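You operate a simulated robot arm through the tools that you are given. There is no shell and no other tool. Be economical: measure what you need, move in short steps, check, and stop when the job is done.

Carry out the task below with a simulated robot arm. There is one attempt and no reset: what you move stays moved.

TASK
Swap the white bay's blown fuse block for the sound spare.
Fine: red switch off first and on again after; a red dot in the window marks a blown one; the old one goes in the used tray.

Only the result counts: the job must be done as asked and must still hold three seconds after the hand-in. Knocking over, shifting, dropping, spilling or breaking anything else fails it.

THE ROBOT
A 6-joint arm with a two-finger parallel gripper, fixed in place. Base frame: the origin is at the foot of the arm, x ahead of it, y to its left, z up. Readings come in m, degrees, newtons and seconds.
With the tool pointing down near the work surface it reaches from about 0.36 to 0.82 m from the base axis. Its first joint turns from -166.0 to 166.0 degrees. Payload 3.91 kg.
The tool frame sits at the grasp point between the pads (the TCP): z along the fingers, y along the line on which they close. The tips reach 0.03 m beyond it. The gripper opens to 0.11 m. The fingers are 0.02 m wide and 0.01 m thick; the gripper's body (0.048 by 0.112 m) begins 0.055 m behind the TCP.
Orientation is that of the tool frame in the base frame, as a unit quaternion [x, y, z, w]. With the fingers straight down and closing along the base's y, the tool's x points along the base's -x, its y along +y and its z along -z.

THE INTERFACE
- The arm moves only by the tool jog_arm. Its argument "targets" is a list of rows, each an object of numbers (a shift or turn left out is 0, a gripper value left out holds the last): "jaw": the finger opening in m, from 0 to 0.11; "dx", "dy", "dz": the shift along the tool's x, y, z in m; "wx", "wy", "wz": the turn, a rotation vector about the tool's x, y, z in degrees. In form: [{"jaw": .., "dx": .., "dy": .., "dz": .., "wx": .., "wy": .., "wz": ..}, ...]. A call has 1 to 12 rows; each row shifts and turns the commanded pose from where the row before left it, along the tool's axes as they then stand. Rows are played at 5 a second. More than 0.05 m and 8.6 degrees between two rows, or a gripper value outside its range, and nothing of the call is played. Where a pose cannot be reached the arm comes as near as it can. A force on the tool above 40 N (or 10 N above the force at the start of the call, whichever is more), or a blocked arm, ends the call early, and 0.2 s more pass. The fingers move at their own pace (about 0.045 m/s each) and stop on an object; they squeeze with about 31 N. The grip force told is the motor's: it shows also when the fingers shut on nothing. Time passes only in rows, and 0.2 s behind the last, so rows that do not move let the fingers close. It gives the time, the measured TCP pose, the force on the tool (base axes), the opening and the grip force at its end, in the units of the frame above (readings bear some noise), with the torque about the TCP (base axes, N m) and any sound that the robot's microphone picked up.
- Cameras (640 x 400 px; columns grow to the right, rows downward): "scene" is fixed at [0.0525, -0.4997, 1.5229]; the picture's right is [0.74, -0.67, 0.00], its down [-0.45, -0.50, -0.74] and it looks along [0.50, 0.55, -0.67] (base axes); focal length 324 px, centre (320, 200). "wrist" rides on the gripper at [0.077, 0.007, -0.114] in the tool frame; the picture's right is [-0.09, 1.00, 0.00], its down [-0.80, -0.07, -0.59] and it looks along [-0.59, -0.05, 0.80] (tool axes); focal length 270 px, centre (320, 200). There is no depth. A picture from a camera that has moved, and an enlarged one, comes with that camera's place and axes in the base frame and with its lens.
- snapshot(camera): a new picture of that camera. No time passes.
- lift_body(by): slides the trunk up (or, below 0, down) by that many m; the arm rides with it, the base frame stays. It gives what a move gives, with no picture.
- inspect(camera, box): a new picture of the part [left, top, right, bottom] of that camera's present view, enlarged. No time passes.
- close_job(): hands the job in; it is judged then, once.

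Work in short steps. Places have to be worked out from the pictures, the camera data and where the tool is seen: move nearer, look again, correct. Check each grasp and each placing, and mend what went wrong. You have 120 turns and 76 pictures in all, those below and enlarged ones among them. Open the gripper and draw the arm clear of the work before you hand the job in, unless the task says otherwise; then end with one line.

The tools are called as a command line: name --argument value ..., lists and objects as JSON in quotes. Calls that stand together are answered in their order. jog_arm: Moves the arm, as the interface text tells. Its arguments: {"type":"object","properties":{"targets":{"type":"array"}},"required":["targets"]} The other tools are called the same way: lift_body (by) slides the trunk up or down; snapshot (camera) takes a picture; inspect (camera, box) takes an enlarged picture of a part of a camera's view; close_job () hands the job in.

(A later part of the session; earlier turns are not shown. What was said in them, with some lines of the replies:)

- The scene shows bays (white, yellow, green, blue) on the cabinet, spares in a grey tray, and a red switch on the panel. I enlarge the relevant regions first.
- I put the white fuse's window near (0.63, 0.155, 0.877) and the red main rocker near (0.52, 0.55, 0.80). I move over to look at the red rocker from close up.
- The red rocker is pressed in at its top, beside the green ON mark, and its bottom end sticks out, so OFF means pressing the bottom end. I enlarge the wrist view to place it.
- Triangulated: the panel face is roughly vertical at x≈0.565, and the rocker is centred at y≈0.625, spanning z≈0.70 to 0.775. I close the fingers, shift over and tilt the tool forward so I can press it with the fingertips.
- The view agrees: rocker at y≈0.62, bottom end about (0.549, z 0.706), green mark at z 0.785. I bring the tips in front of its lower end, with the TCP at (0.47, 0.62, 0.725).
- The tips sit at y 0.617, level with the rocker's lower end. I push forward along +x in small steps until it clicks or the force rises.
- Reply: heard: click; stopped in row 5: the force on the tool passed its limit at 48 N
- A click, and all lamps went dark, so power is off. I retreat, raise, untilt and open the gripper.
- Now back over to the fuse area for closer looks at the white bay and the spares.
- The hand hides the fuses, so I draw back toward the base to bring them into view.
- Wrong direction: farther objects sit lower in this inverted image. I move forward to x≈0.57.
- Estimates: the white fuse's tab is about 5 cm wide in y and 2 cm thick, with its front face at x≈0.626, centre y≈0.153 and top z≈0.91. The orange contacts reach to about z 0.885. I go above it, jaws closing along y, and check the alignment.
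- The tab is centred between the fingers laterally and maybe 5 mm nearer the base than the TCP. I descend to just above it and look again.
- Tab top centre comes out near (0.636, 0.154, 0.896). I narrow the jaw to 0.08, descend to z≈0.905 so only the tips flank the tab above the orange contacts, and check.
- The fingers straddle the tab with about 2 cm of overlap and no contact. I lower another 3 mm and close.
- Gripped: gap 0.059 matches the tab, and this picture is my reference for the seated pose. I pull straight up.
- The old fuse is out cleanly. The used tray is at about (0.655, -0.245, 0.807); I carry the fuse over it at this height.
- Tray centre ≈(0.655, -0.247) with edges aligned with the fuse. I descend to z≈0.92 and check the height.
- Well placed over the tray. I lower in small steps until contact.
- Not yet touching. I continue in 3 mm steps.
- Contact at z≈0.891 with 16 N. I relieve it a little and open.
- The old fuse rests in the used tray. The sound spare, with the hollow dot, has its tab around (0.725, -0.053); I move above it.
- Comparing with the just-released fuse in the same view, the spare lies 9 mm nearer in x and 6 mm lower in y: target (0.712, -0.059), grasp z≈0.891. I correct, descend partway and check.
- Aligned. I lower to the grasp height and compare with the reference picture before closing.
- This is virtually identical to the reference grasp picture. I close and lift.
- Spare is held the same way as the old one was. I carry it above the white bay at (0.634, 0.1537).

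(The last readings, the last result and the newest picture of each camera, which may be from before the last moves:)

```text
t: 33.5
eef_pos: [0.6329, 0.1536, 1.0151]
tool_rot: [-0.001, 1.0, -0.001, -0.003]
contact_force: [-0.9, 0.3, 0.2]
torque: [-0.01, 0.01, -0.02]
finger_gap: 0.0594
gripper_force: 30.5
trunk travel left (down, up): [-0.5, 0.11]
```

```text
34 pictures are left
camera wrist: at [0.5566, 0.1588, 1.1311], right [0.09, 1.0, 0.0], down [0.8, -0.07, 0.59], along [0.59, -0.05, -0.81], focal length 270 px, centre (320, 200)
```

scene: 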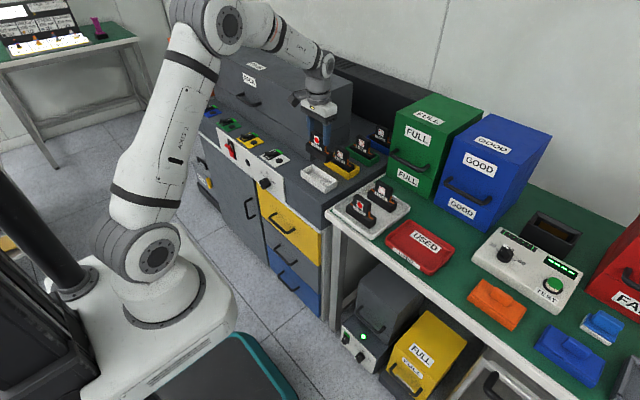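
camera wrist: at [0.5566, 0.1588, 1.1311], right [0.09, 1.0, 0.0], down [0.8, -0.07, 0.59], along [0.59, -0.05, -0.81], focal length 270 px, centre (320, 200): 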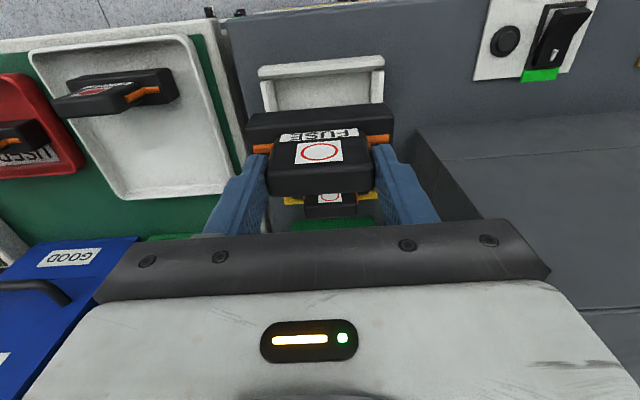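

Alignment matches the earlier lift view. I descend to just above the bay rim and check before insertion.

jog_arm --targets '[{"dz": 0.03, "dx": -0.0005}, {"dz": 0.03}, {"dz": 0.015}, {}, {}]'

inspect --camera "wrist" --box '[200, 60, 456, 220]'

inspect --camera "scene" --box '[280, 130, 376, 190]'

```text
t: 34.7
eef_pos: [0.6342, 0.1537, 0.9409]
tool_rot: [-0.002, 1.0, -0.001, -0.002]
contact_force: [0.3, 0.7, -0.5]
torque: [0.01, -0.02, -0.03]
finger_gap: 0.059
gripper_force: 31.3
trunk travel left (down, up): [-0.5, 0.11]
```

```text
2.50 times, centred on (328, 140) of wrist
camera zoom: at [0.5572, 0.1592, 1.0565], right [0.09, 1.0, 0.0], down [0.8, -0.07, 0.59], along [0.59, -0.05, -0.81], focal length 676 px, centre (300, 350)
```

zoom: 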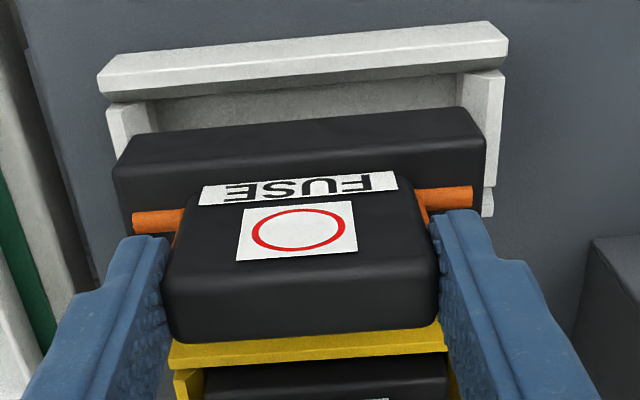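

```text
6.67 times, centred on (328, 160) of scene
camera zoom: at [0.0525, -0.4997, 1.5229], right [0.74, -0.67, 0.0], down [-0.45, -0.5, -0.74], along [0.5, 0.55, -0.67], focal length 2162 px, centre (267, 467)
```

zoom: 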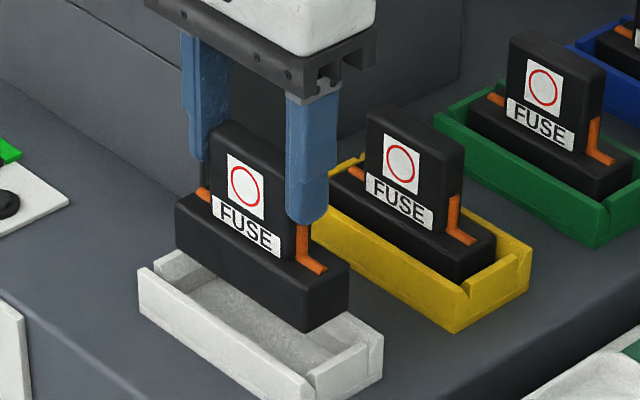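

Grip picture is identical to the reference. I insert slowly down toward z≈0.902, watching the force.

jog_arm --targets '[{"dz": 0.012}, {"dz": 0.008}, {"dz": 0.006}, {"dz": 0.005}, {"dz": 0.004}, {"dz": 0.003}, {}]'

inspect --camera "wrist" --box '[200, 60, 456, 220]'

```text
t: 36.3
eef_pos: [0.6334, 0.1531, 0.9029]
tool_rot: [-0.002, 1.0, -0.002, -0.001]
contact_force: [0.1, 0.9, -0.8]
torque: [0.05, 0.05, -0.04]
finger_gap: 0.0591
gripper_force: 31.0
trunk travel left (down, up): [-0.5, 0.11]
```

```text
2.50 times, centred on (328, 140) of wrist
camera zoom: at [0.5572, 0.1591, 1.0186], right [0.09, 1.0, 0.0], down [0.8, -0.07, 0.59], along [0.59, -0.05, -0.81], focal length 676 px, centre (300, 350)
```

zoom: 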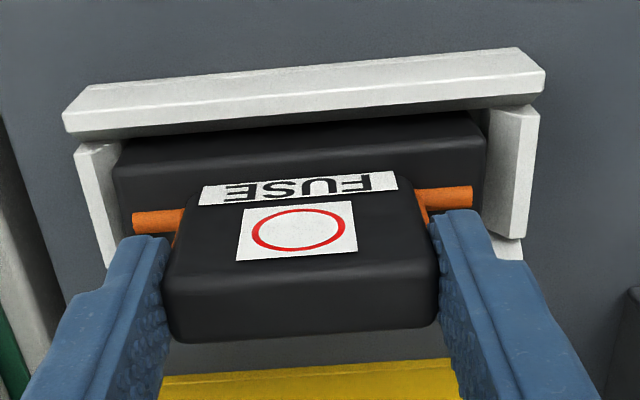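

It went in without resistance and no contact yet. I ease down until it bears on the floor.

jog_arm --targets '[{"dz": 0.002}, {"dz": 0.002}, {}]'

```text
t: 37.1
eef_pos: [0.6332, 0.1527, 0.9027]
tool_rot: [-0.002, 1.0, -0.001, 0.0]
contact_force: [1.1, -1.0, 26.9]
torque: [0.01, 0.15, 0.0]
finger_gap: 0.0593
gripper_force: 31.3
trunk travel left (down, up): [-0.5, 0.11]
```

Firm contact at 0.9027, the same level the old fuse sat at. I relieve, open, rise and check.

jog_arm --targets '[{"dz": -0.003}, {"jaw": 0.08}, {}, {}, {"dz": -0.01}, {"dz": -0.03}, {"dz": -0.04}]'

inspect --camera "wrist" --box '[240, 40, 400, 140]'

inspect --camera "scene" --box '[280, 130, 376, 190]'

```text
t: 38.7
eef_pos: [0.633, 0.1515, 0.9832]
tool_rot: [-0.002, 1.0, -0.002, -0.004]
contact_force: [0.1, 0.2, 0.5]
torque: [0.02, 0.0, -0.02]
finger_gap: 0.0799
gripper_force: 0.2
trunk travel left (down, up): [-0.5, 0.11]
```

```text
4.00 times, centred on (320, 90) of wrist
camera zoom: at [0.5563, 0.1588, 1.099], right [0.09, 1.0, 0.0], down [0.8, -0.07, 0.59], along [0.59, -0.05, -0.81], focal length 1081 px, centre (320, 640)
```

zoom: 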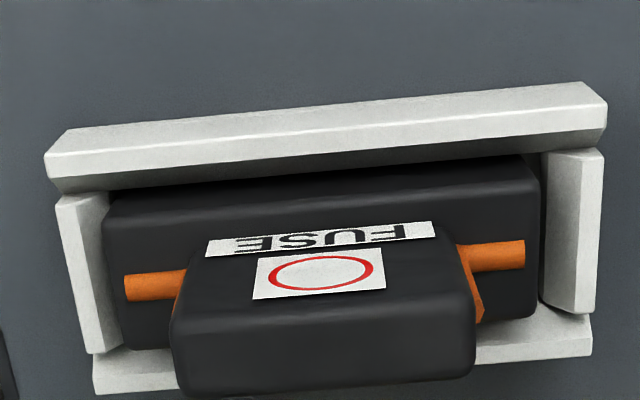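

```text
6.67 times, centred on (328, 160) of scene
camera zoom: at [0.0525, -0.4997, 1.5229], right [0.74, -0.67, 0.0], down [-0.45, -0.5, -0.74], along [0.5, 0.55, -0.67], focal length 2162 px, centre (267, 467)
```

zoom: 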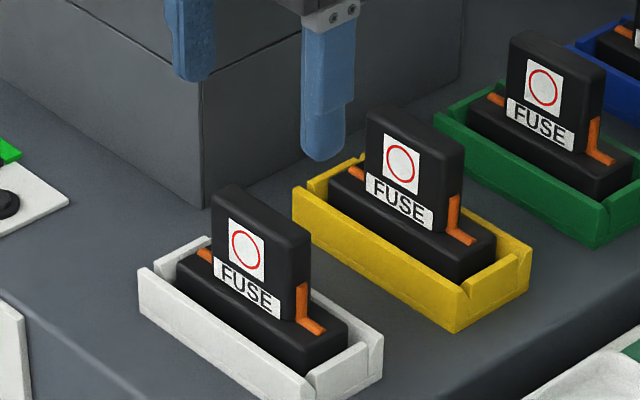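

The spare sits seated like its neighbours. Next is the red switch: I retreat, close the fingers and travel back in front of the panel.

jog_arm --targets '[{"dz": -0.03, "dx": 0.035, "jaw": 0.0}, {"dx": 0.048}, {"dx": 0.018, "dy": 0.0465}, {"dx": 0.018, "dy": 0.0465}, {"dx": 0.018, "dy": 0.0465}, {"dx": 0.018, "dy": 0.0465}, {"dx": 0.018, "dy": 0.0465}, {"dx": 0.018, "dy": 0.0465}, {"dx": 0.018, "dy": 0.0465}, {"dy": 0.0465}, {"dy": 0.0465}, {"dy": 0.0465}]'

```text
t: 41.3
eef_pos: [0.4246, 0.6187, 1.0101]
tool_rot: [-0.001, 1.0, -0.003, -0.004]
contact_force: [0.2, -0.6, 0.1]
torque: [0.01, -0.01, 0.0]
finger_gap: 0.0
gripper_force: 31.3
trunk travel left (down, up): [-0.5, 0.11]
```

Tilt forward 50° again and come in front of the rocker's upper end.

jog_arm --targets '[{"wy": -8.5}, {"wy": -8.5}, {"wy": -8.5}, {"wy": -8.5}, {"wy": -8.5}, {"wy": -7.5}, {"dz": 0.0297, "dx": 0.02625}, {"dz": 0.0297, "dx": 0.02625}, {"dz": 0.0297, "dx": 0.02625}, {"dz": 0.0297, "dx": 0.02625}, {"dz": 0.0297, "dx": 0.02625}, {"dz": 0.0297, "dx": 0.02625}]'

inspect --camera "scene" --box '[190, 110, 310, 185]'

snapshot --camera "wrist"

```text
t: 43.9
eef_pos: [0.4583, 0.6169, 0.7766]
tool_rot: [-0.001, 0.907, -0.001, 0.42]
contact_force: [0.3, -0.1, -0.2]
torque: [0.0, 0.01, -0.02]
finger_gap: 0.0
gripper_force: 30.8
trunk travel left (down, up): [-0.5, 0.11]
```

```text
5.33 times, centred on (250, 148) of scene
camera zoom: at [0.0525, -0.4997, 1.5229], right [0.74, -0.67, 0.0], down [-0.45, -0.5, -0.74], along [0.5, 0.55, -0.67], focal length 1729 px, centre (693, 480)
```

zoom: 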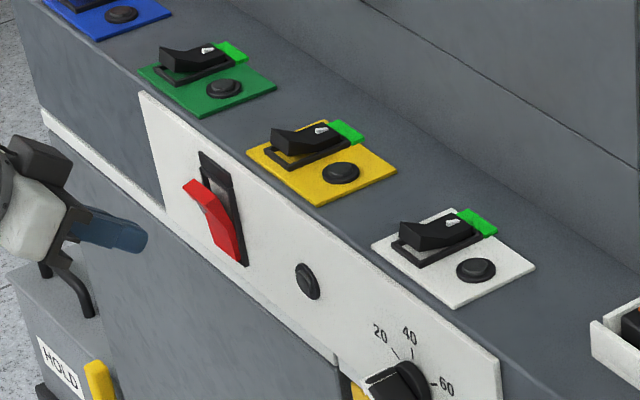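

```text
27 pictures are left
camera wrist: at [0.3208, 0.6227, 0.7934], right [0.05, 1.0, 0.06], down [0.06, -0.07, 1.0], along [1.0, -0.05, -0.07], focal length 270 px, centre (320, 200)
```

wrist: 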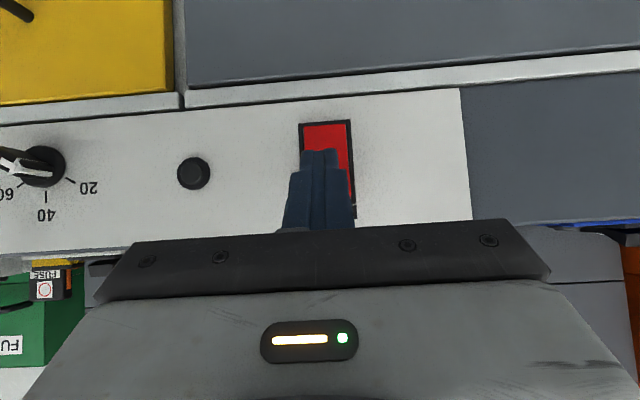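

The rocker's upper end protrudes right ahead of the tips. I push +x at z≈0.763 to switch on.

jog_arm --targets '[{"dx": -0.0141, "dz": 0.0204, "dy": 0.002}, {"dx": -0.0096, "dz": 0.0115}, {"dx": -0.0064, "dz": 0.0077}, {"dx": -0.0039, "dz": 0.0046}, {"dx": -0.0039, "dz": 0.0046}, {"dx": -0.0026, "dz": 0.0031}]'

inspect --camera "scene" --box '[190, 110, 310, 185]'

```text
t: 45.4
eef_pos: [0.5174, 0.6206, 0.7738]
tool_rot: [-0.004, 0.908, -0.001, 0.419]
contact_force: [-17.1, -5.9, 8.3]
torque: [-0.05, -0.06, -0.17]
finger_gap: 0.0
gripper_force: 31.4
trunk travel left (down, up): [-0.5, 0.11]
heard: click
stopped in row 6: the force on the tool passed its limit at 42 N (the readings are from after the stop); the commanded pose is now the measured one
```

```text
5.33 times, centred on (250, 148) of scene
camera zoom: at [0.0525, -0.4997, 1.5229], right [0.74, -0.67, 0.0], down [-0.45, -0.5, -0.74], along [0.5, 0.55, -0.67], focal length 1729 px, centre (693, 480)
```

zoom: 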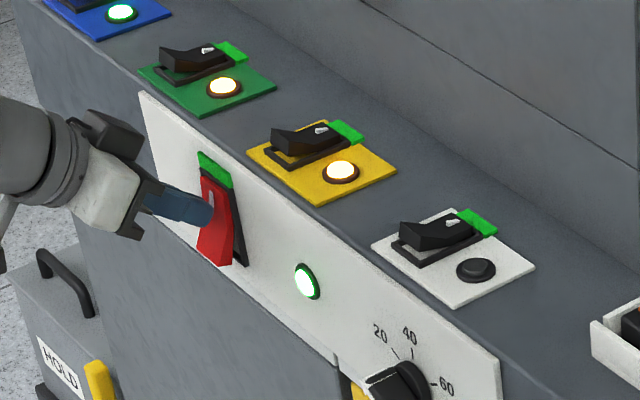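

Power is on again, but the white lamp is dark. I retreat and look again, since the spare might not be fully seated.

jog_arm --targets '[{"dx": 0.0322, "dz": -0.0383}, {"dx": 0.0322, "dz": -0.0383}, {"dx": -0.0383, "dz": -0.0322}, {"dx": -0.0383, "dz": -0.0322}, {"dx": -0.0383, "dz": -0.0322}, {"dx": -0.0383, "dz": -0.0322}, {"wy": 8.5}, {"wy": 8.5}, {"wy": 8.5}, {"wy": 8.5}, {"wy": 8.5}, {"wy": 7.5}]'

inspect --camera "scene" --box '[200, 95, 400, 220]'

inspect --camera "scene" --box '[295, 140, 375, 190]'

```text
t: 48.0
eef_pos: [0.4214, 0.6221, 0.9725]
tool_rot: [-0.002, 1.0, -0.002, -0.007]
contact_force: [0.1, 0.2, 0.4]
torque: [0.02, 0.0, 0.0]
finger_gap: 0.0
gripper_force: 30.9
trunk travel left (down, up): [-0.5, 0.11]
```

```text
3.20 times, centred on (300, 158) of scene
camera zoom: at [0.0525, -0.4997, 1.5229], right [0.74, -0.67, 0.0], down [-0.45, -0.5, -0.74], along [0.5, 0.55, -0.67], focal length 1038 px, centre (384, 336)
```

zoom: 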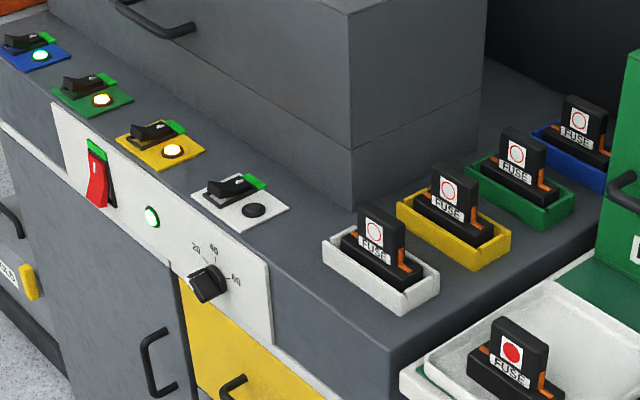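

```text
8.00 times, centred on (335, 165) of scene
camera zoom: at [0.0525, -0.4997, 1.5229], right [0.74, -0.67, 0.0], down [-0.45, -0.5, -0.74], along [0.5, 0.55, -0.67], focal length 2594 px, centre (200, 480)
```

zoom: 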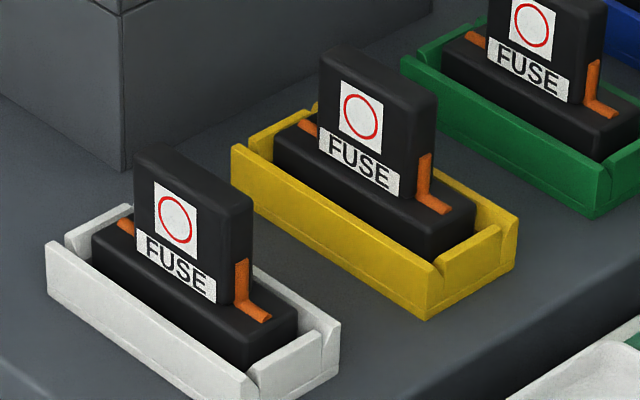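

The spare looks in place, shifted under 1 mm from the old position, yet the white lamp stays dark, so it probably isn't fully pressed home. I will switch off again before touching it; first, back in front of the rocker's lower end.

jog_arm --targets '[{"wy": -8.5}, {"wy": -8.5}, {"wy": -8.5}, {"wy": -8.5}, {"wy": -8.5}, {"wy": -7.5}, {"dz": 0.0325, "dx": 0.026}, {"dz": 0.0325, "dx": 0.026}, {"dz": 0.0325, "dx": 0.026}, {"dz": 0.0325, "dx": 0.026}, {"dz": 0.0325, "dx": 0.026}, {"dz": 0.0325, "dx": 0.026}]'

```text
t: 50.6
eef_pos: [0.4673, 0.6189, 0.7282]
tool_rot: [-0.003, 0.909, -0.001, 0.418]
contact_force: [0.1, 0.4, -0.4]
torque: [0.01, 0.02, 0.01]
finger_gap: 0.0
gripper_force: 31.1
trunk travel left (down, up): [-0.5, 0.11]
```

In position; pushing the lower end in along +x.

jog_arm --targets '[{"dx": -0.0122, "dz": 0.0145}, {"dx": -0.0096, "dz": 0.0115}, {"dx": -0.0064, "dz": 0.0077}, {"dx": -0.0045, "dz": 0.0054}, {"dx": -0.0032, "dz": 0.0038}]'

inspect --camera "scene" --box '[190, 110, 310, 185]'

```text
t: 51.8
eef_pos: [0.5188, 0.6193, 0.7269]
tool_rot: [-0.004, 0.909, -0.001, 0.417]
contact_force: [-22.2, -5.0, 1.7]
torque: [-0.2, 0.22, -0.2]
finger_gap: 0.0
gripper_force: 31.1
trunk travel left (down, up): [-0.5, 0.11]
heard: click
```

```text
5.33 times, centred on (250, 148) of scene
camera zoom: at [0.0525, -0.4997, 1.5229], right [0.74, -0.67, 0.0], down [-0.45, -0.5, -0.74], along [0.5, 0.55, -0.67], focal length 1729 px, centre (693, 480)
```

zoom: 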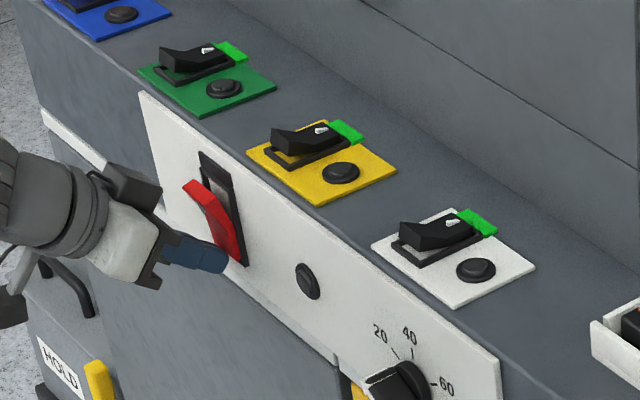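

Power is off. I retreat and untilt.

jog_arm --targets '[{"dx": 0.0322, "dz": -0.0383}, {"dx": 0.0322, "dz": -0.0383}, {"dx": -0.0383, "dz": -0.0322}, {"dx": -0.0383, "dz": -0.0322}, {"dx": -0.0383, "dz": -0.0322}, {"dx": -0.0383, "dz": -0.0322}, {"wy": 8.5}, {"wy": 8.5}, {"wy": 8.5}, {"wy": 8.5}, {"wy": 8.5}, {"wy": 8}]'

jog_arm --targets '[{"jaw": 0.08, "dz": -0.045}, {"dx": -0.019, "dy": -0.045, "dz": -0.005}, {"dx": -0.019, "dy": -0.045}, {"dx": -0.019, "dy": -0.045}, {"dx": -0.019, "dy": -0.045}, {"dx": -0.019, "dy": -0.045}, {"dx": -0.019, "dy": -0.045}, {"dx": -0.019, "dy": -0.045}, {"dx": -0.019, "dy": -0.045}, {"dx": -0.019, "dy": -0.045}, {"dx": -0.019, "dy": -0.045}, {}]'

snapshot --camera "wrist"

```text
t: 54.4
eef_pos: [0.4258, 0.6209, 0.9277]
tool_rot: [-0.003, 1.0, -0.003, -0.011]
contact_force: [-0.3, -0.1, 0.0]
torque: [0.04, 0.01, 0.01]
finger_gap: 0.0003
gripper_force: 30.6
trunk travel left (down, up): [-0.5, 0.11]
```

```text
t: 57.0
eef_pos: [0.6197, 0.1704, 0.9767]
tool_rot: [-0.003, 1.0, -0.003, -0.01]
contact_force: [-0.2, 0.8, -0.4]
torque: [-0.06, 0.01, -0.04]
finger_gap: 0.0798
gripper_force: 0.0
trunk travel left (down, up): [-0.5, 0.11]
```

```text
22 pictures are left
camera wrist: at [0.5441, 0.1773, 1.0934], right [0.08, 1.0, -0.01], down [0.81, -0.06, 0.58], along [0.58, -0.05, -0.82], focal length 270 px, centre (320, 200)
```

wrist: 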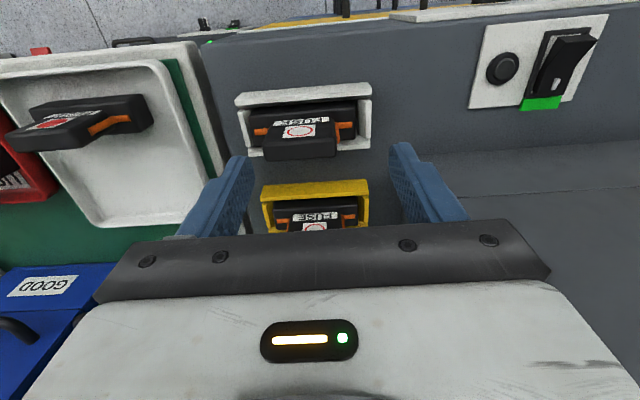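

I correct the small pitch drift and go above the spare.

jog_arm --targets '[{"wy": -0.95}, {"dx": -0.0143, "dy": -0.0165}, {"dz": 0.03}, {"dz": 0.025}, {}]'

inspect --camera "wrist" --box '[200, 60, 456, 220]'

```text
t: 58.2
eef_pos: [0.6326, 0.1551, 0.9209]
tool_rot: [-0.003, 1.0, -0.003, -0.002]
contact_force: [-0.3, -0.5, 0.4]
torque: [-0.02, 0.02, -0.01]
finger_gap: 0.0802
gripper_force: 0.0
trunk travel left (down, up): [-0.5, 0.11]
```

```text
2.50 times, centred on (328, 140) of wrist
camera zoom: at [0.5561, 0.1608, 1.0366], right [0.08, 1.0, -0.01], down [0.8, -0.06, 0.59], along [0.59, -0.05, -0.81], focal length 676 px, centre (300, 350)
```

zoom: 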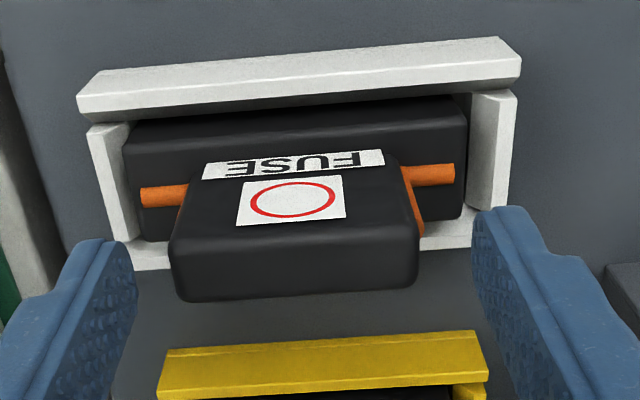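

I lower to the grasp height, grip the tab, and then press down harder than before, listening for a click.

jog_arm --targets '[{"dz": 0.01, "dx": -0.001}, {"dz": 0.01}, {"jaw": 0.045}, {}, {}, {}]'

jog_arm --targets '[{"dz": 0.002}, {"dz": 0.002}, {"dz": 0.002}, {"dz": 0.002}, {}]'

```text
t: 59.6
eef_pos: [0.6336, 0.1549, 0.9019]
tool_rot: [-0.003, 1.0, -0.003, -0.001]
contact_force: [-0.5, 0.8, 1.2]
torque: [0.05, 0.01, 0.0]
finger_gap: 0.0593
gripper_force: 31.1
trunk travel left (down, up): [-0.5, 0.11]
```

```text
t: 60.5
eef_pos: [0.6356, 0.1563, 0.9006]
tool_rot: [-0.003, 1.0, -0.001, 0.005]
contact_force: [-0.9, -1.0, 15.8]
torque: [-0.05, 0.46, -0.11]
finger_gap: 0.0589
gripper_force: 31.0
trunk travel left (down, up): [-0.5, 0.11]
stopped in row 4: the force on the tool passed its limit at 43 N (the readings are from after the stop); the commanded pose is now the measured one
```

No click, but it settled about 1 mm. I look at it compared with the original seating picture.

inspect --camera "wrist" --box '[200, 60, 456, 220]'

inspect --camera "scene" --box '[295, 140, 375, 190]'

```text
2.50 times, centred on (328, 140) of wrist
camera zoom: at [0.5571, 0.1612, 1.0155], right [0.08, 1.0, 0.0], down [0.8, -0.07, 0.6], along [0.6, -0.05, -0.8], focal length 676 px, centre (300, 350)
```

zoom: 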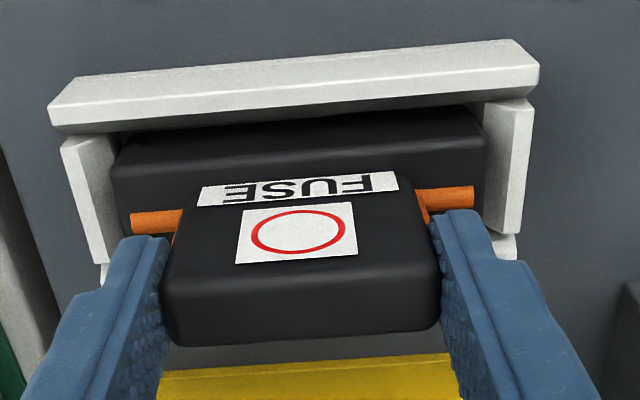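

```text
8.00 times, centred on (335, 165) of scene
camera zoom: at [0.0525, -0.4997, 1.5229], right [0.74, -0.67, 0.0], down [-0.45, -0.5, -0.74], along [0.5, 0.55, -0.67], focal length 2594 px, centre (200, 480)
```

zoom: 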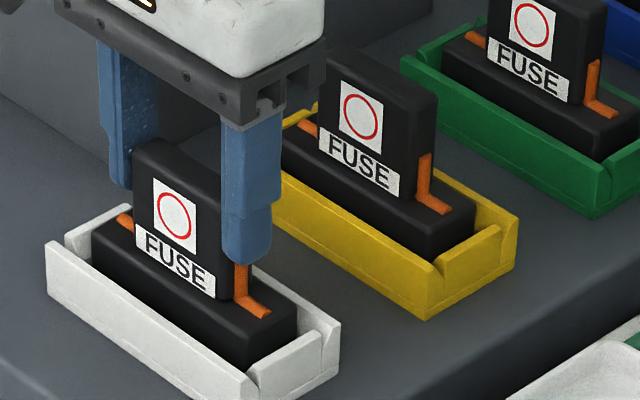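

The readings are ambiguous. I release, straighten the pitch, and press on the tab's top with closed fingertips for a direct push.

jog_arm --targets '[{"jaw": 0.08}, {}, {}, {"dz": -0.02, "wy": -0.7}, {"dz": -0.02}, {"jaw": 0.0}, {}, {}, {}, {}]'

inspect --camera "wrist" --box '[200, 60, 456, 220]'

inspect --camera "scene" --box '[295, 140, 375, 190]'

```text
t: 62.8
eef_pos: [0.6359, 0.1553, 0.9376]
tool_rot: [-0.003, 1.0, -0.002, 0.009]
contact_force: [0.4, 0.7, -0.3]
torque: [-0.01, 0.01, -0.02]
finger_gap: 0.0001
gripper_force: 26.7
trunk travel left (down, up): [-0.5, 0.11]
```

```text
2.50 times, centred on (328, 140) of wrist
camera zoom: at [0.5559, 0.1616, 1.0522], right [0.08, 1.0, 0.0], down [0.79, -0.07, 0.61], along [0.61, -0.05, -0.79], focal length 676 px, centre (300, 350)
```

zoom: 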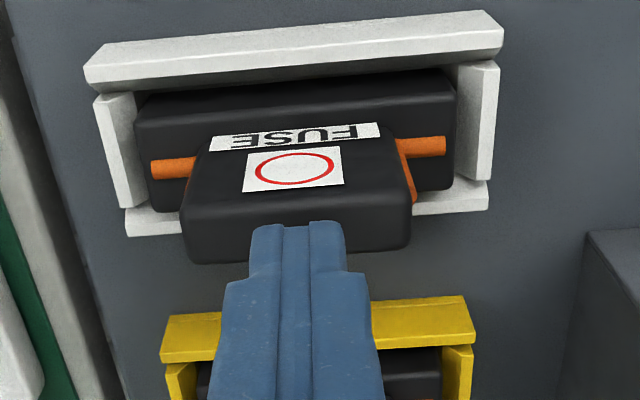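

```text
8.00 times, centred on (335, 165) of scene
camera zoom: at [0.0525, -0.4997, 1.5229], right [0.74, -0.67, 0.0], down [-0.45, -0.5, -0.74], along [0.5, 0.55, -0.67], focal length 2594 px, centre (200, 480)
```

zoom: 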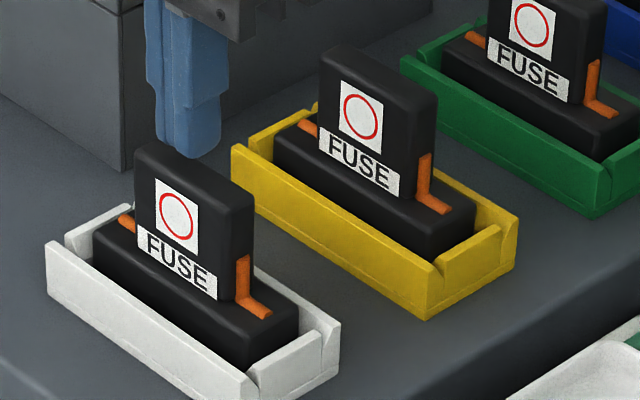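

Pitch went the wrong way, so I correct it by +1.15°. The tips are right above the tab's top, and I press down gradually.

jog_arm --targets '[{"wy": 1.15}, {"dz": 0.007}, {"dz": 0.004}, {"dz": 0.002}, {"dz": 0.002}, {"dz": 0.002}, {"dz": 0.002}, {"dz": 0.002}, {"dz": 0.002}]'

```text
t: 64.4
eef_pos: [0.6364, 0.1555, 0.9256]
tool_rot: [-0.003, 1.0, 0.001, 0.006]
contact_force: [-6.0, -1.6, 18.8]
torque: [-0.04, 0.33, -0.06]
finger_gap: 0.0004
gripper_force: 31.0
trunk travel left (down, up): [-0.5, 0.11]
stopped in row 8: the force on the tool passed its limit at 44 N (the readings are from after the stop); the commanded pose is now the measured one
```

Solid floor contact with 44 N and no click. I rise clear and compare the white seat with the yellow one at high zoom.

jog_arm --targets '[{"dz": -0.03, "wy": 0.8}, {"dz": -0.045}, {"dx": 0.04, "dz": -0.02}, {"dx": 0.045}, {"dx": 0.045}]'

inspect --camera "scene" --box '[298, 154, 346, 192]'

inspect --camera "scene" --box '[321, 142, 369, 180]'

```text
t: 65.6
eef_pos: [0.5075, 0.1558, 1.0196]
tool_rot: [-0.002, 1.0, -0.001, -0.004]
contact_force: [0.2, 0.2, 0.3]
torque: [-0.01, 0.0, 0.01]
finger_gap: 0.0001
gripper_force: 31.1
trunk travel left (down, up): [-0.5, 0.11]
```

```text
10.53 times, centred on (322, 173) of scene
camera zoom: at [0.0525, -0.4997, 1.5229], right [0.74, -0.67, 0.0], down [-0.45, -0.5, -0.74], along [0.5, 0.55, -0.67], focal length 3413 px, centre (299, 484)
```

zoom: 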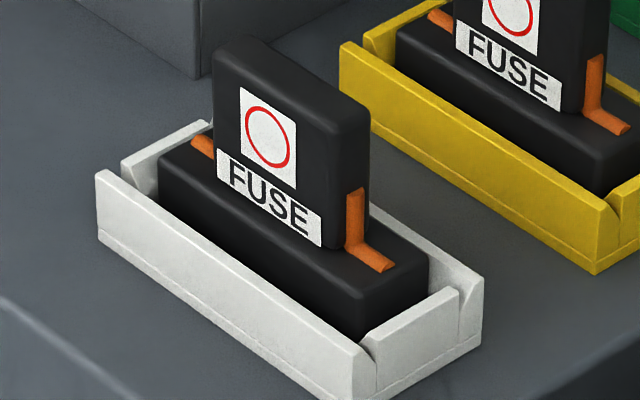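

```text
10.53 times, centred on (345, 161) of scene
camera zoom: at [0.0525, -0.4997, 1.5229], right [0.74, -0.67, 0.0], down [-0.45, -0.5, -0.74], along [0.5, 0.55, -0.67], focal length 3413 px, centre (57, 610)
```

zoom: 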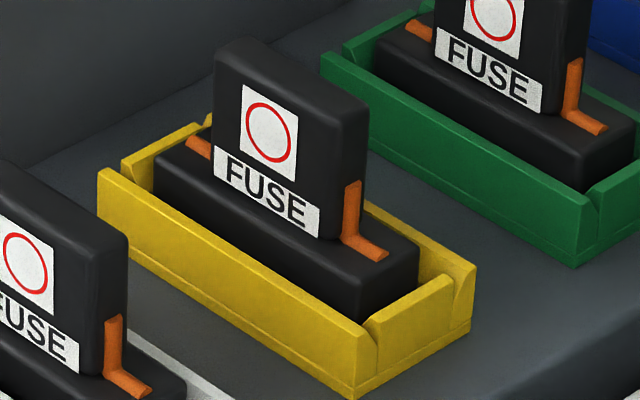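

The seat matches the original within about 1 mm. I switch power back on and re-check the lamp: first travel to the panel.

jog_arm --targets '[{"dx": 0.0083, "dy": 0.0463}, {"dx": 0.0083, "dy": 0.0463}, {"dx": 0.0083, "dy": 0.0463}, {"dx": 0.0083, "dy": 0.0463}, {"dx": 0.0083, "dy": 0.0463}, {"dx": 0.0083, "dy": 0.0463}, {"dx": 0.0083, "dy": 0.0463}, {"dx": 0.0083, "dy": 0.0463}, {"dx": 0.0083, "dy": 0.0463}, {"dx": 0.0083, "dy": 0.0463}]'

jog_arm --targets '[{"wy": -8.5}, {"wy": -8.5}, {"wy": -8.5}, {"wy": -8.5}, {"wy": -8.5}, {"wy": -7.8}, {"dz": 0.0302, "dx": 0.027}, {"dz": 0.0302, "dx": 0.027}, {"dz": 0.0302, "dx": 0.027}, {"dz": 0.0302, "dx": 0.027}, {"dz": 0.0302, "dx": 0.027}, {"dz": 0.0302, "dx": 0.027}]'

```text
t: 67.8
eef_pos: [0.4212, 0.6182, 1.0175]
tool_rot: [-0.002, 1.0, -0.002, -0.004]
contact_force: [0.1, 0.2, -0.3]
torque: [0.0, -0.01, 0.0]
finger_gap: 0.0
gripper_force: 31.3
trunk travel left (down, up): [-0.5, 0.11]
```

```text
t: 70.4
eef_pos: [0.4567, 0.6192, 0.7763]
tool_rot: [-0.002, 0.907, 0.0, 0.421]
contact_force: [0.2, -0.3, 0.1]
torque: [0.01, -0.01, 0.0]
finger_gap: 0.0001
gripper_force: 31.0
trunk travel left (down, up): [-0.5, 0.11]
```

Same start pose as before; pushing the upper end in, then retreating a little.

jog_arm --targets '[{"dx": -0.0141, "dz": 0.0204}, {"dx": -0.0096, "dz": 0.0115}, {"dx": -0.0064, "dz": 0.0077}, {"dx": -0.0039, "dz": 0.0046}, {"dx": -0.0039, "dz": 0.0046}, {"dx": -0.0026, "dz": 0.0031}]'

jog_arm --targets '[{"dx": 0.0322, "dz": -0.0383}, {"dx": 0.0322, "dz": -0.0383}, {}]'

inspect --camera "scene" --box '[190, 95, 350, 195]'

```text
t: 71.8
eef_pos: [0.517, 0.6175, 0.7759]
tool_rot: [-0.003, 0.907, 0.0, 0.421]
contact_force: [-35.2, -10.0, 1.5]
torque: [0.23, 0.35, -0.39]
finger_gap: 0.0
gripper_force: 30.8
trunk travel left (down, up): [-0.5, 0.11]
heard: click
```

```text
t: 72.6
eef_pos: [0.4229, 0.6184, 0.7765]
tool_rot: [-0.002, 0.907, 0.0, 0.422]
contact_force: [-0.3, -0.3, 0.0]
torque: [0.01, 0.01, 0.04]
finger_gap: 0.0001
gripper_force: 31.5
trunk travel left (down, up): [-0.5, 0.11]
```

```text
4.00 times, centred on (270, 145) of scene
camera zoom: at [0.0525, -0.4997, 1.5229], right [0.74, -0.67, 0.0], down [-0.45, -0.5, -0.74], along [0.5, 0.55, -0.67], focal length 1297 px, centre (520, 420)
```

zoom: 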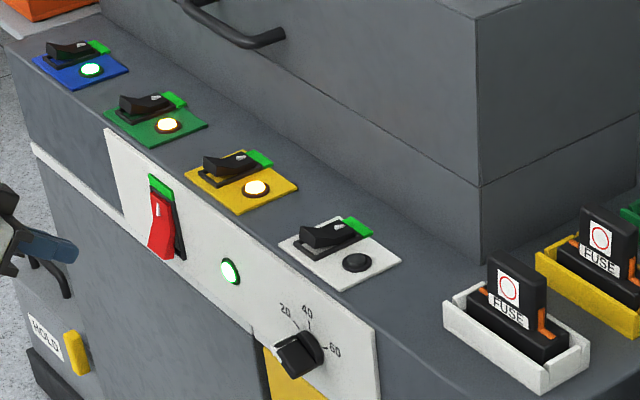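

The white lamp is still dark. Before deciding, I want a straight-down look at the seat's gaps; first I back away from the panel and untilt.

jog_arm --targets '[{"dx": -0.0383, "dz": -0.0322}, {"dx": -0.0383, "dz": -0.0322}, {"dx": -0.0383, "dz": -0.0322}, {"dx": -0.0383, "dz": -0.0322}, {"dx": -0.0383, "dz": -0.0322}, {"wy": 8.5}, {"wy": 8.5}, {"wy": 8.5}, {"wy": 8.5}, {"wy": 8.5}, {"wy": 7.7}]'

jog_arm --targets '[{"jaw": 0.11, "dx": -0.014, "dy": -0.0463}, {"dx": -0.014, "dy": -0.0463}, {"dx": -0.014, "dy": -0.0463}, {"dx": -0.014, "dy": -0.0463}, {"dx": -0.014, "dy": -0.0463}, {"dx": -0.014, "dy": -0.0463}, {"dx": -0.014, "dy": -0.0463}, {"dx": -0.014, "dy": -0.0463}, {"dx": -0.014, "dy": -0.0463}, {"dx": -0.014, "dy": -0.0463}, {"dx": -0.045}, {"dx": -0.045}]'

```text
t: 75.0
eef_pos: [0.4223, 0.6188, 1.0261]
tool_rot: [-0.003, 1.0, -0.001, -0.005]
contact_force: [0.1, -0.6, 0.4]
torque: [0.03, 0.02, -0.02]
finger_gap: 0.0
gripper_force: 30.8
trunk travel left (down, up): [-0.5, 0.11]
```

```text
t: 77.6
eef_pos: [0.6538, 0.1568, 1.0245]
tool_rot: [-0.002, 1.0, -0.001, -0.003]
contact_force: [1.0, 0.0, -0.1]
torque: [-0.01, 0.0, 0.03]
finger_gap: 0.1101
gripper_force: 0.0
trunk travel left (down, up): [-0.5, 0.11]
```

Now tilt the tool so the wrist camera looks straight down on the white bay.

jog_arm --targets '[{"wy": 8.5}, {"wy": 8.5}, {"wy": 8.5}, {"wy": 8.5}, {"wy": 2}, {}]'

inspect --camera "wrist" --box '[240, 90, 400, 230]'

```text
t: 79.0
eef_pos: [0.656, 0.1571, 1.0252]
tool_rot: [-0.002, 0.95, -0.002, -0.312]
contact_force: [0.6, 0.4, -0.3]
torque: [0.0, -0.01, -0.03]
finger_gap: 0.1102
gripper_force: 0.0
trunk travel left (down, up): [-0.5, 0.11]
```

```text
2.86 times, centred on (320, 160) of wrist
camera zoom: at [0.6611, 0.1623, 1.1639], right [0.07, 1.0, -0.05], down [1.0, -0.07, 0.0], along [0.0, -0.05, -1.0], focal length 772 px, centre (320, 314)
```

zoom: 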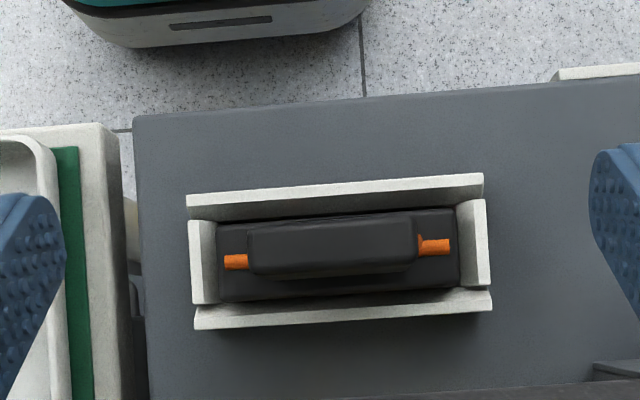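

inspect --camera "wrist" --box '[300, 150, 368, 208]'

snapshot --camera "wrist"

```text
6.90 times, centred on (334, 179) of wrist
camera zoom: at [0.6611, 0.1623, 1.1639], right [0.07, 1.0, -0.05], down [1.0, -0.07, 0.0], along [0.0, -0.05, -1.0], focal length 1864 px, centre (223, 345)
```

zoom: 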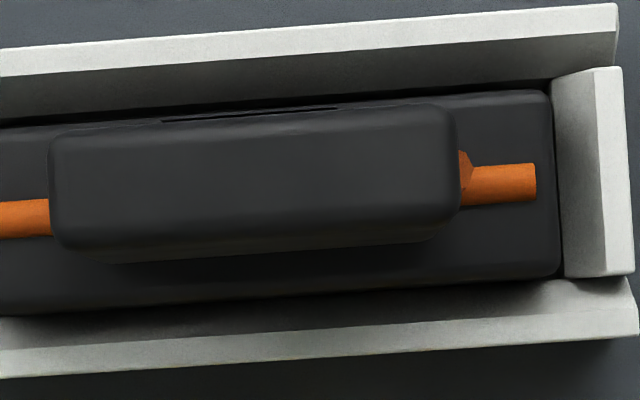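

```text
11 pictures are left
camera wrist: at [0.6611, 0.1623, 1.1639], right [0.07, 1.0, -0.05], down [1.0, -0.07, 0.0], along [0.0, -0.05, -1.0], focal length 270 px, centre (320, 200)
```

wrist: 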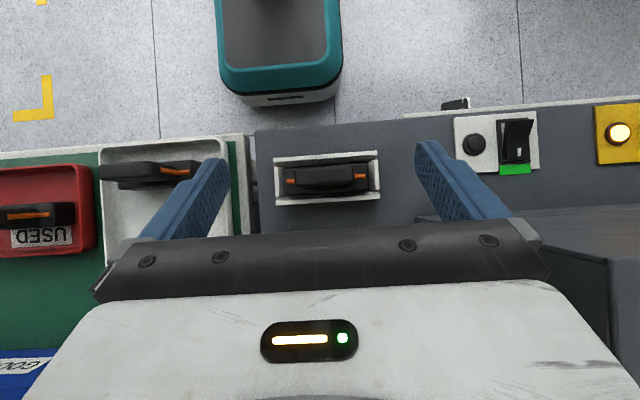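

The straight-down view shows the spare down between the bay's walls, with only about 1–1.5 mm of slack, at the same depth as the old one, so it is seated. The dark white lamp fits the end of the red fault signal. I untilt and draw clear, then take a last overall look.

jog_arm --targets '[{"wy": -8.5}, {"wy": -8.5}, {"wy": -8.5}, {"wy": -8.5}, {"wy": -2}, {"dz": -0.045}, {"dx": 0.045}, {"dx": 0.045}, {"dx": 0.045}, {"dx": 0.045}, {}]'

inspect --camera "scene" --box '[180, 80, 480, 290]'

inspect --camera "scene" --box '[240, 140, 350, 200]'

```text
t: 81.4
eef_pos: [0.4757, 0.1555, 1.0713]
tool_rot: [-0.002, 1.0, -0.001, -0.003]
contact_force: [0.8, -0.7, 0.0]
torque: [0.03, -0.03, 0.0]
finger_gap: 0.11
gripper_force: 0.1
trunk travel left (down, up): [-0.5, 0.11]
```

```text
1.90 times, centred on (330, 185) of scene
camera zoom: at [0.0525, -0.4997, 1.5229], right [0.74, -0.67, 0.0], down [-0.45, -0.5, -0.74], along [0.5, 0.55, -0.67], focal length 618 px, centre (301, 229)
```

zoom: 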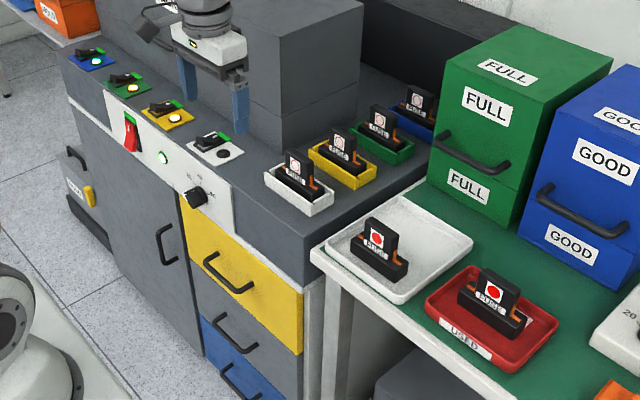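

```text
5.82 times, centred on (295, 170) of scene
camera zoom: at [0.0525, -0.4997, 1.5229], right [0.74, -0.67, 0.0], down [-0.45, -0.5, -0.74], along [0.5, 0.55, -0.67], focal length 1886 px, centre (466, 374)
```

zoom: 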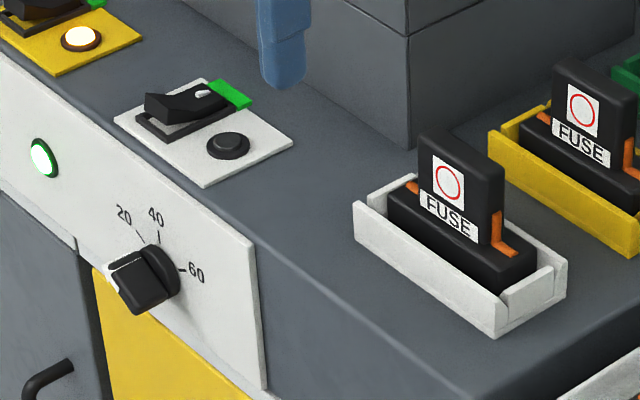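

The spare is in the white bay, the old block is in the used tray, the red switch is on with its green lamp lit, and the arm is clear with the gripper open. I hand in.

close_job

```text
The job is handed in.
```

The white bay now holds the sound spare, the blown block is in the used tray, and the red switch is back on; the one doubt is that the white bay's own lamp stayed dark after power-up (it was red before), and I did not find out why. I re-pressed the spare once with the power off, and it sits at the same depth as the old one.
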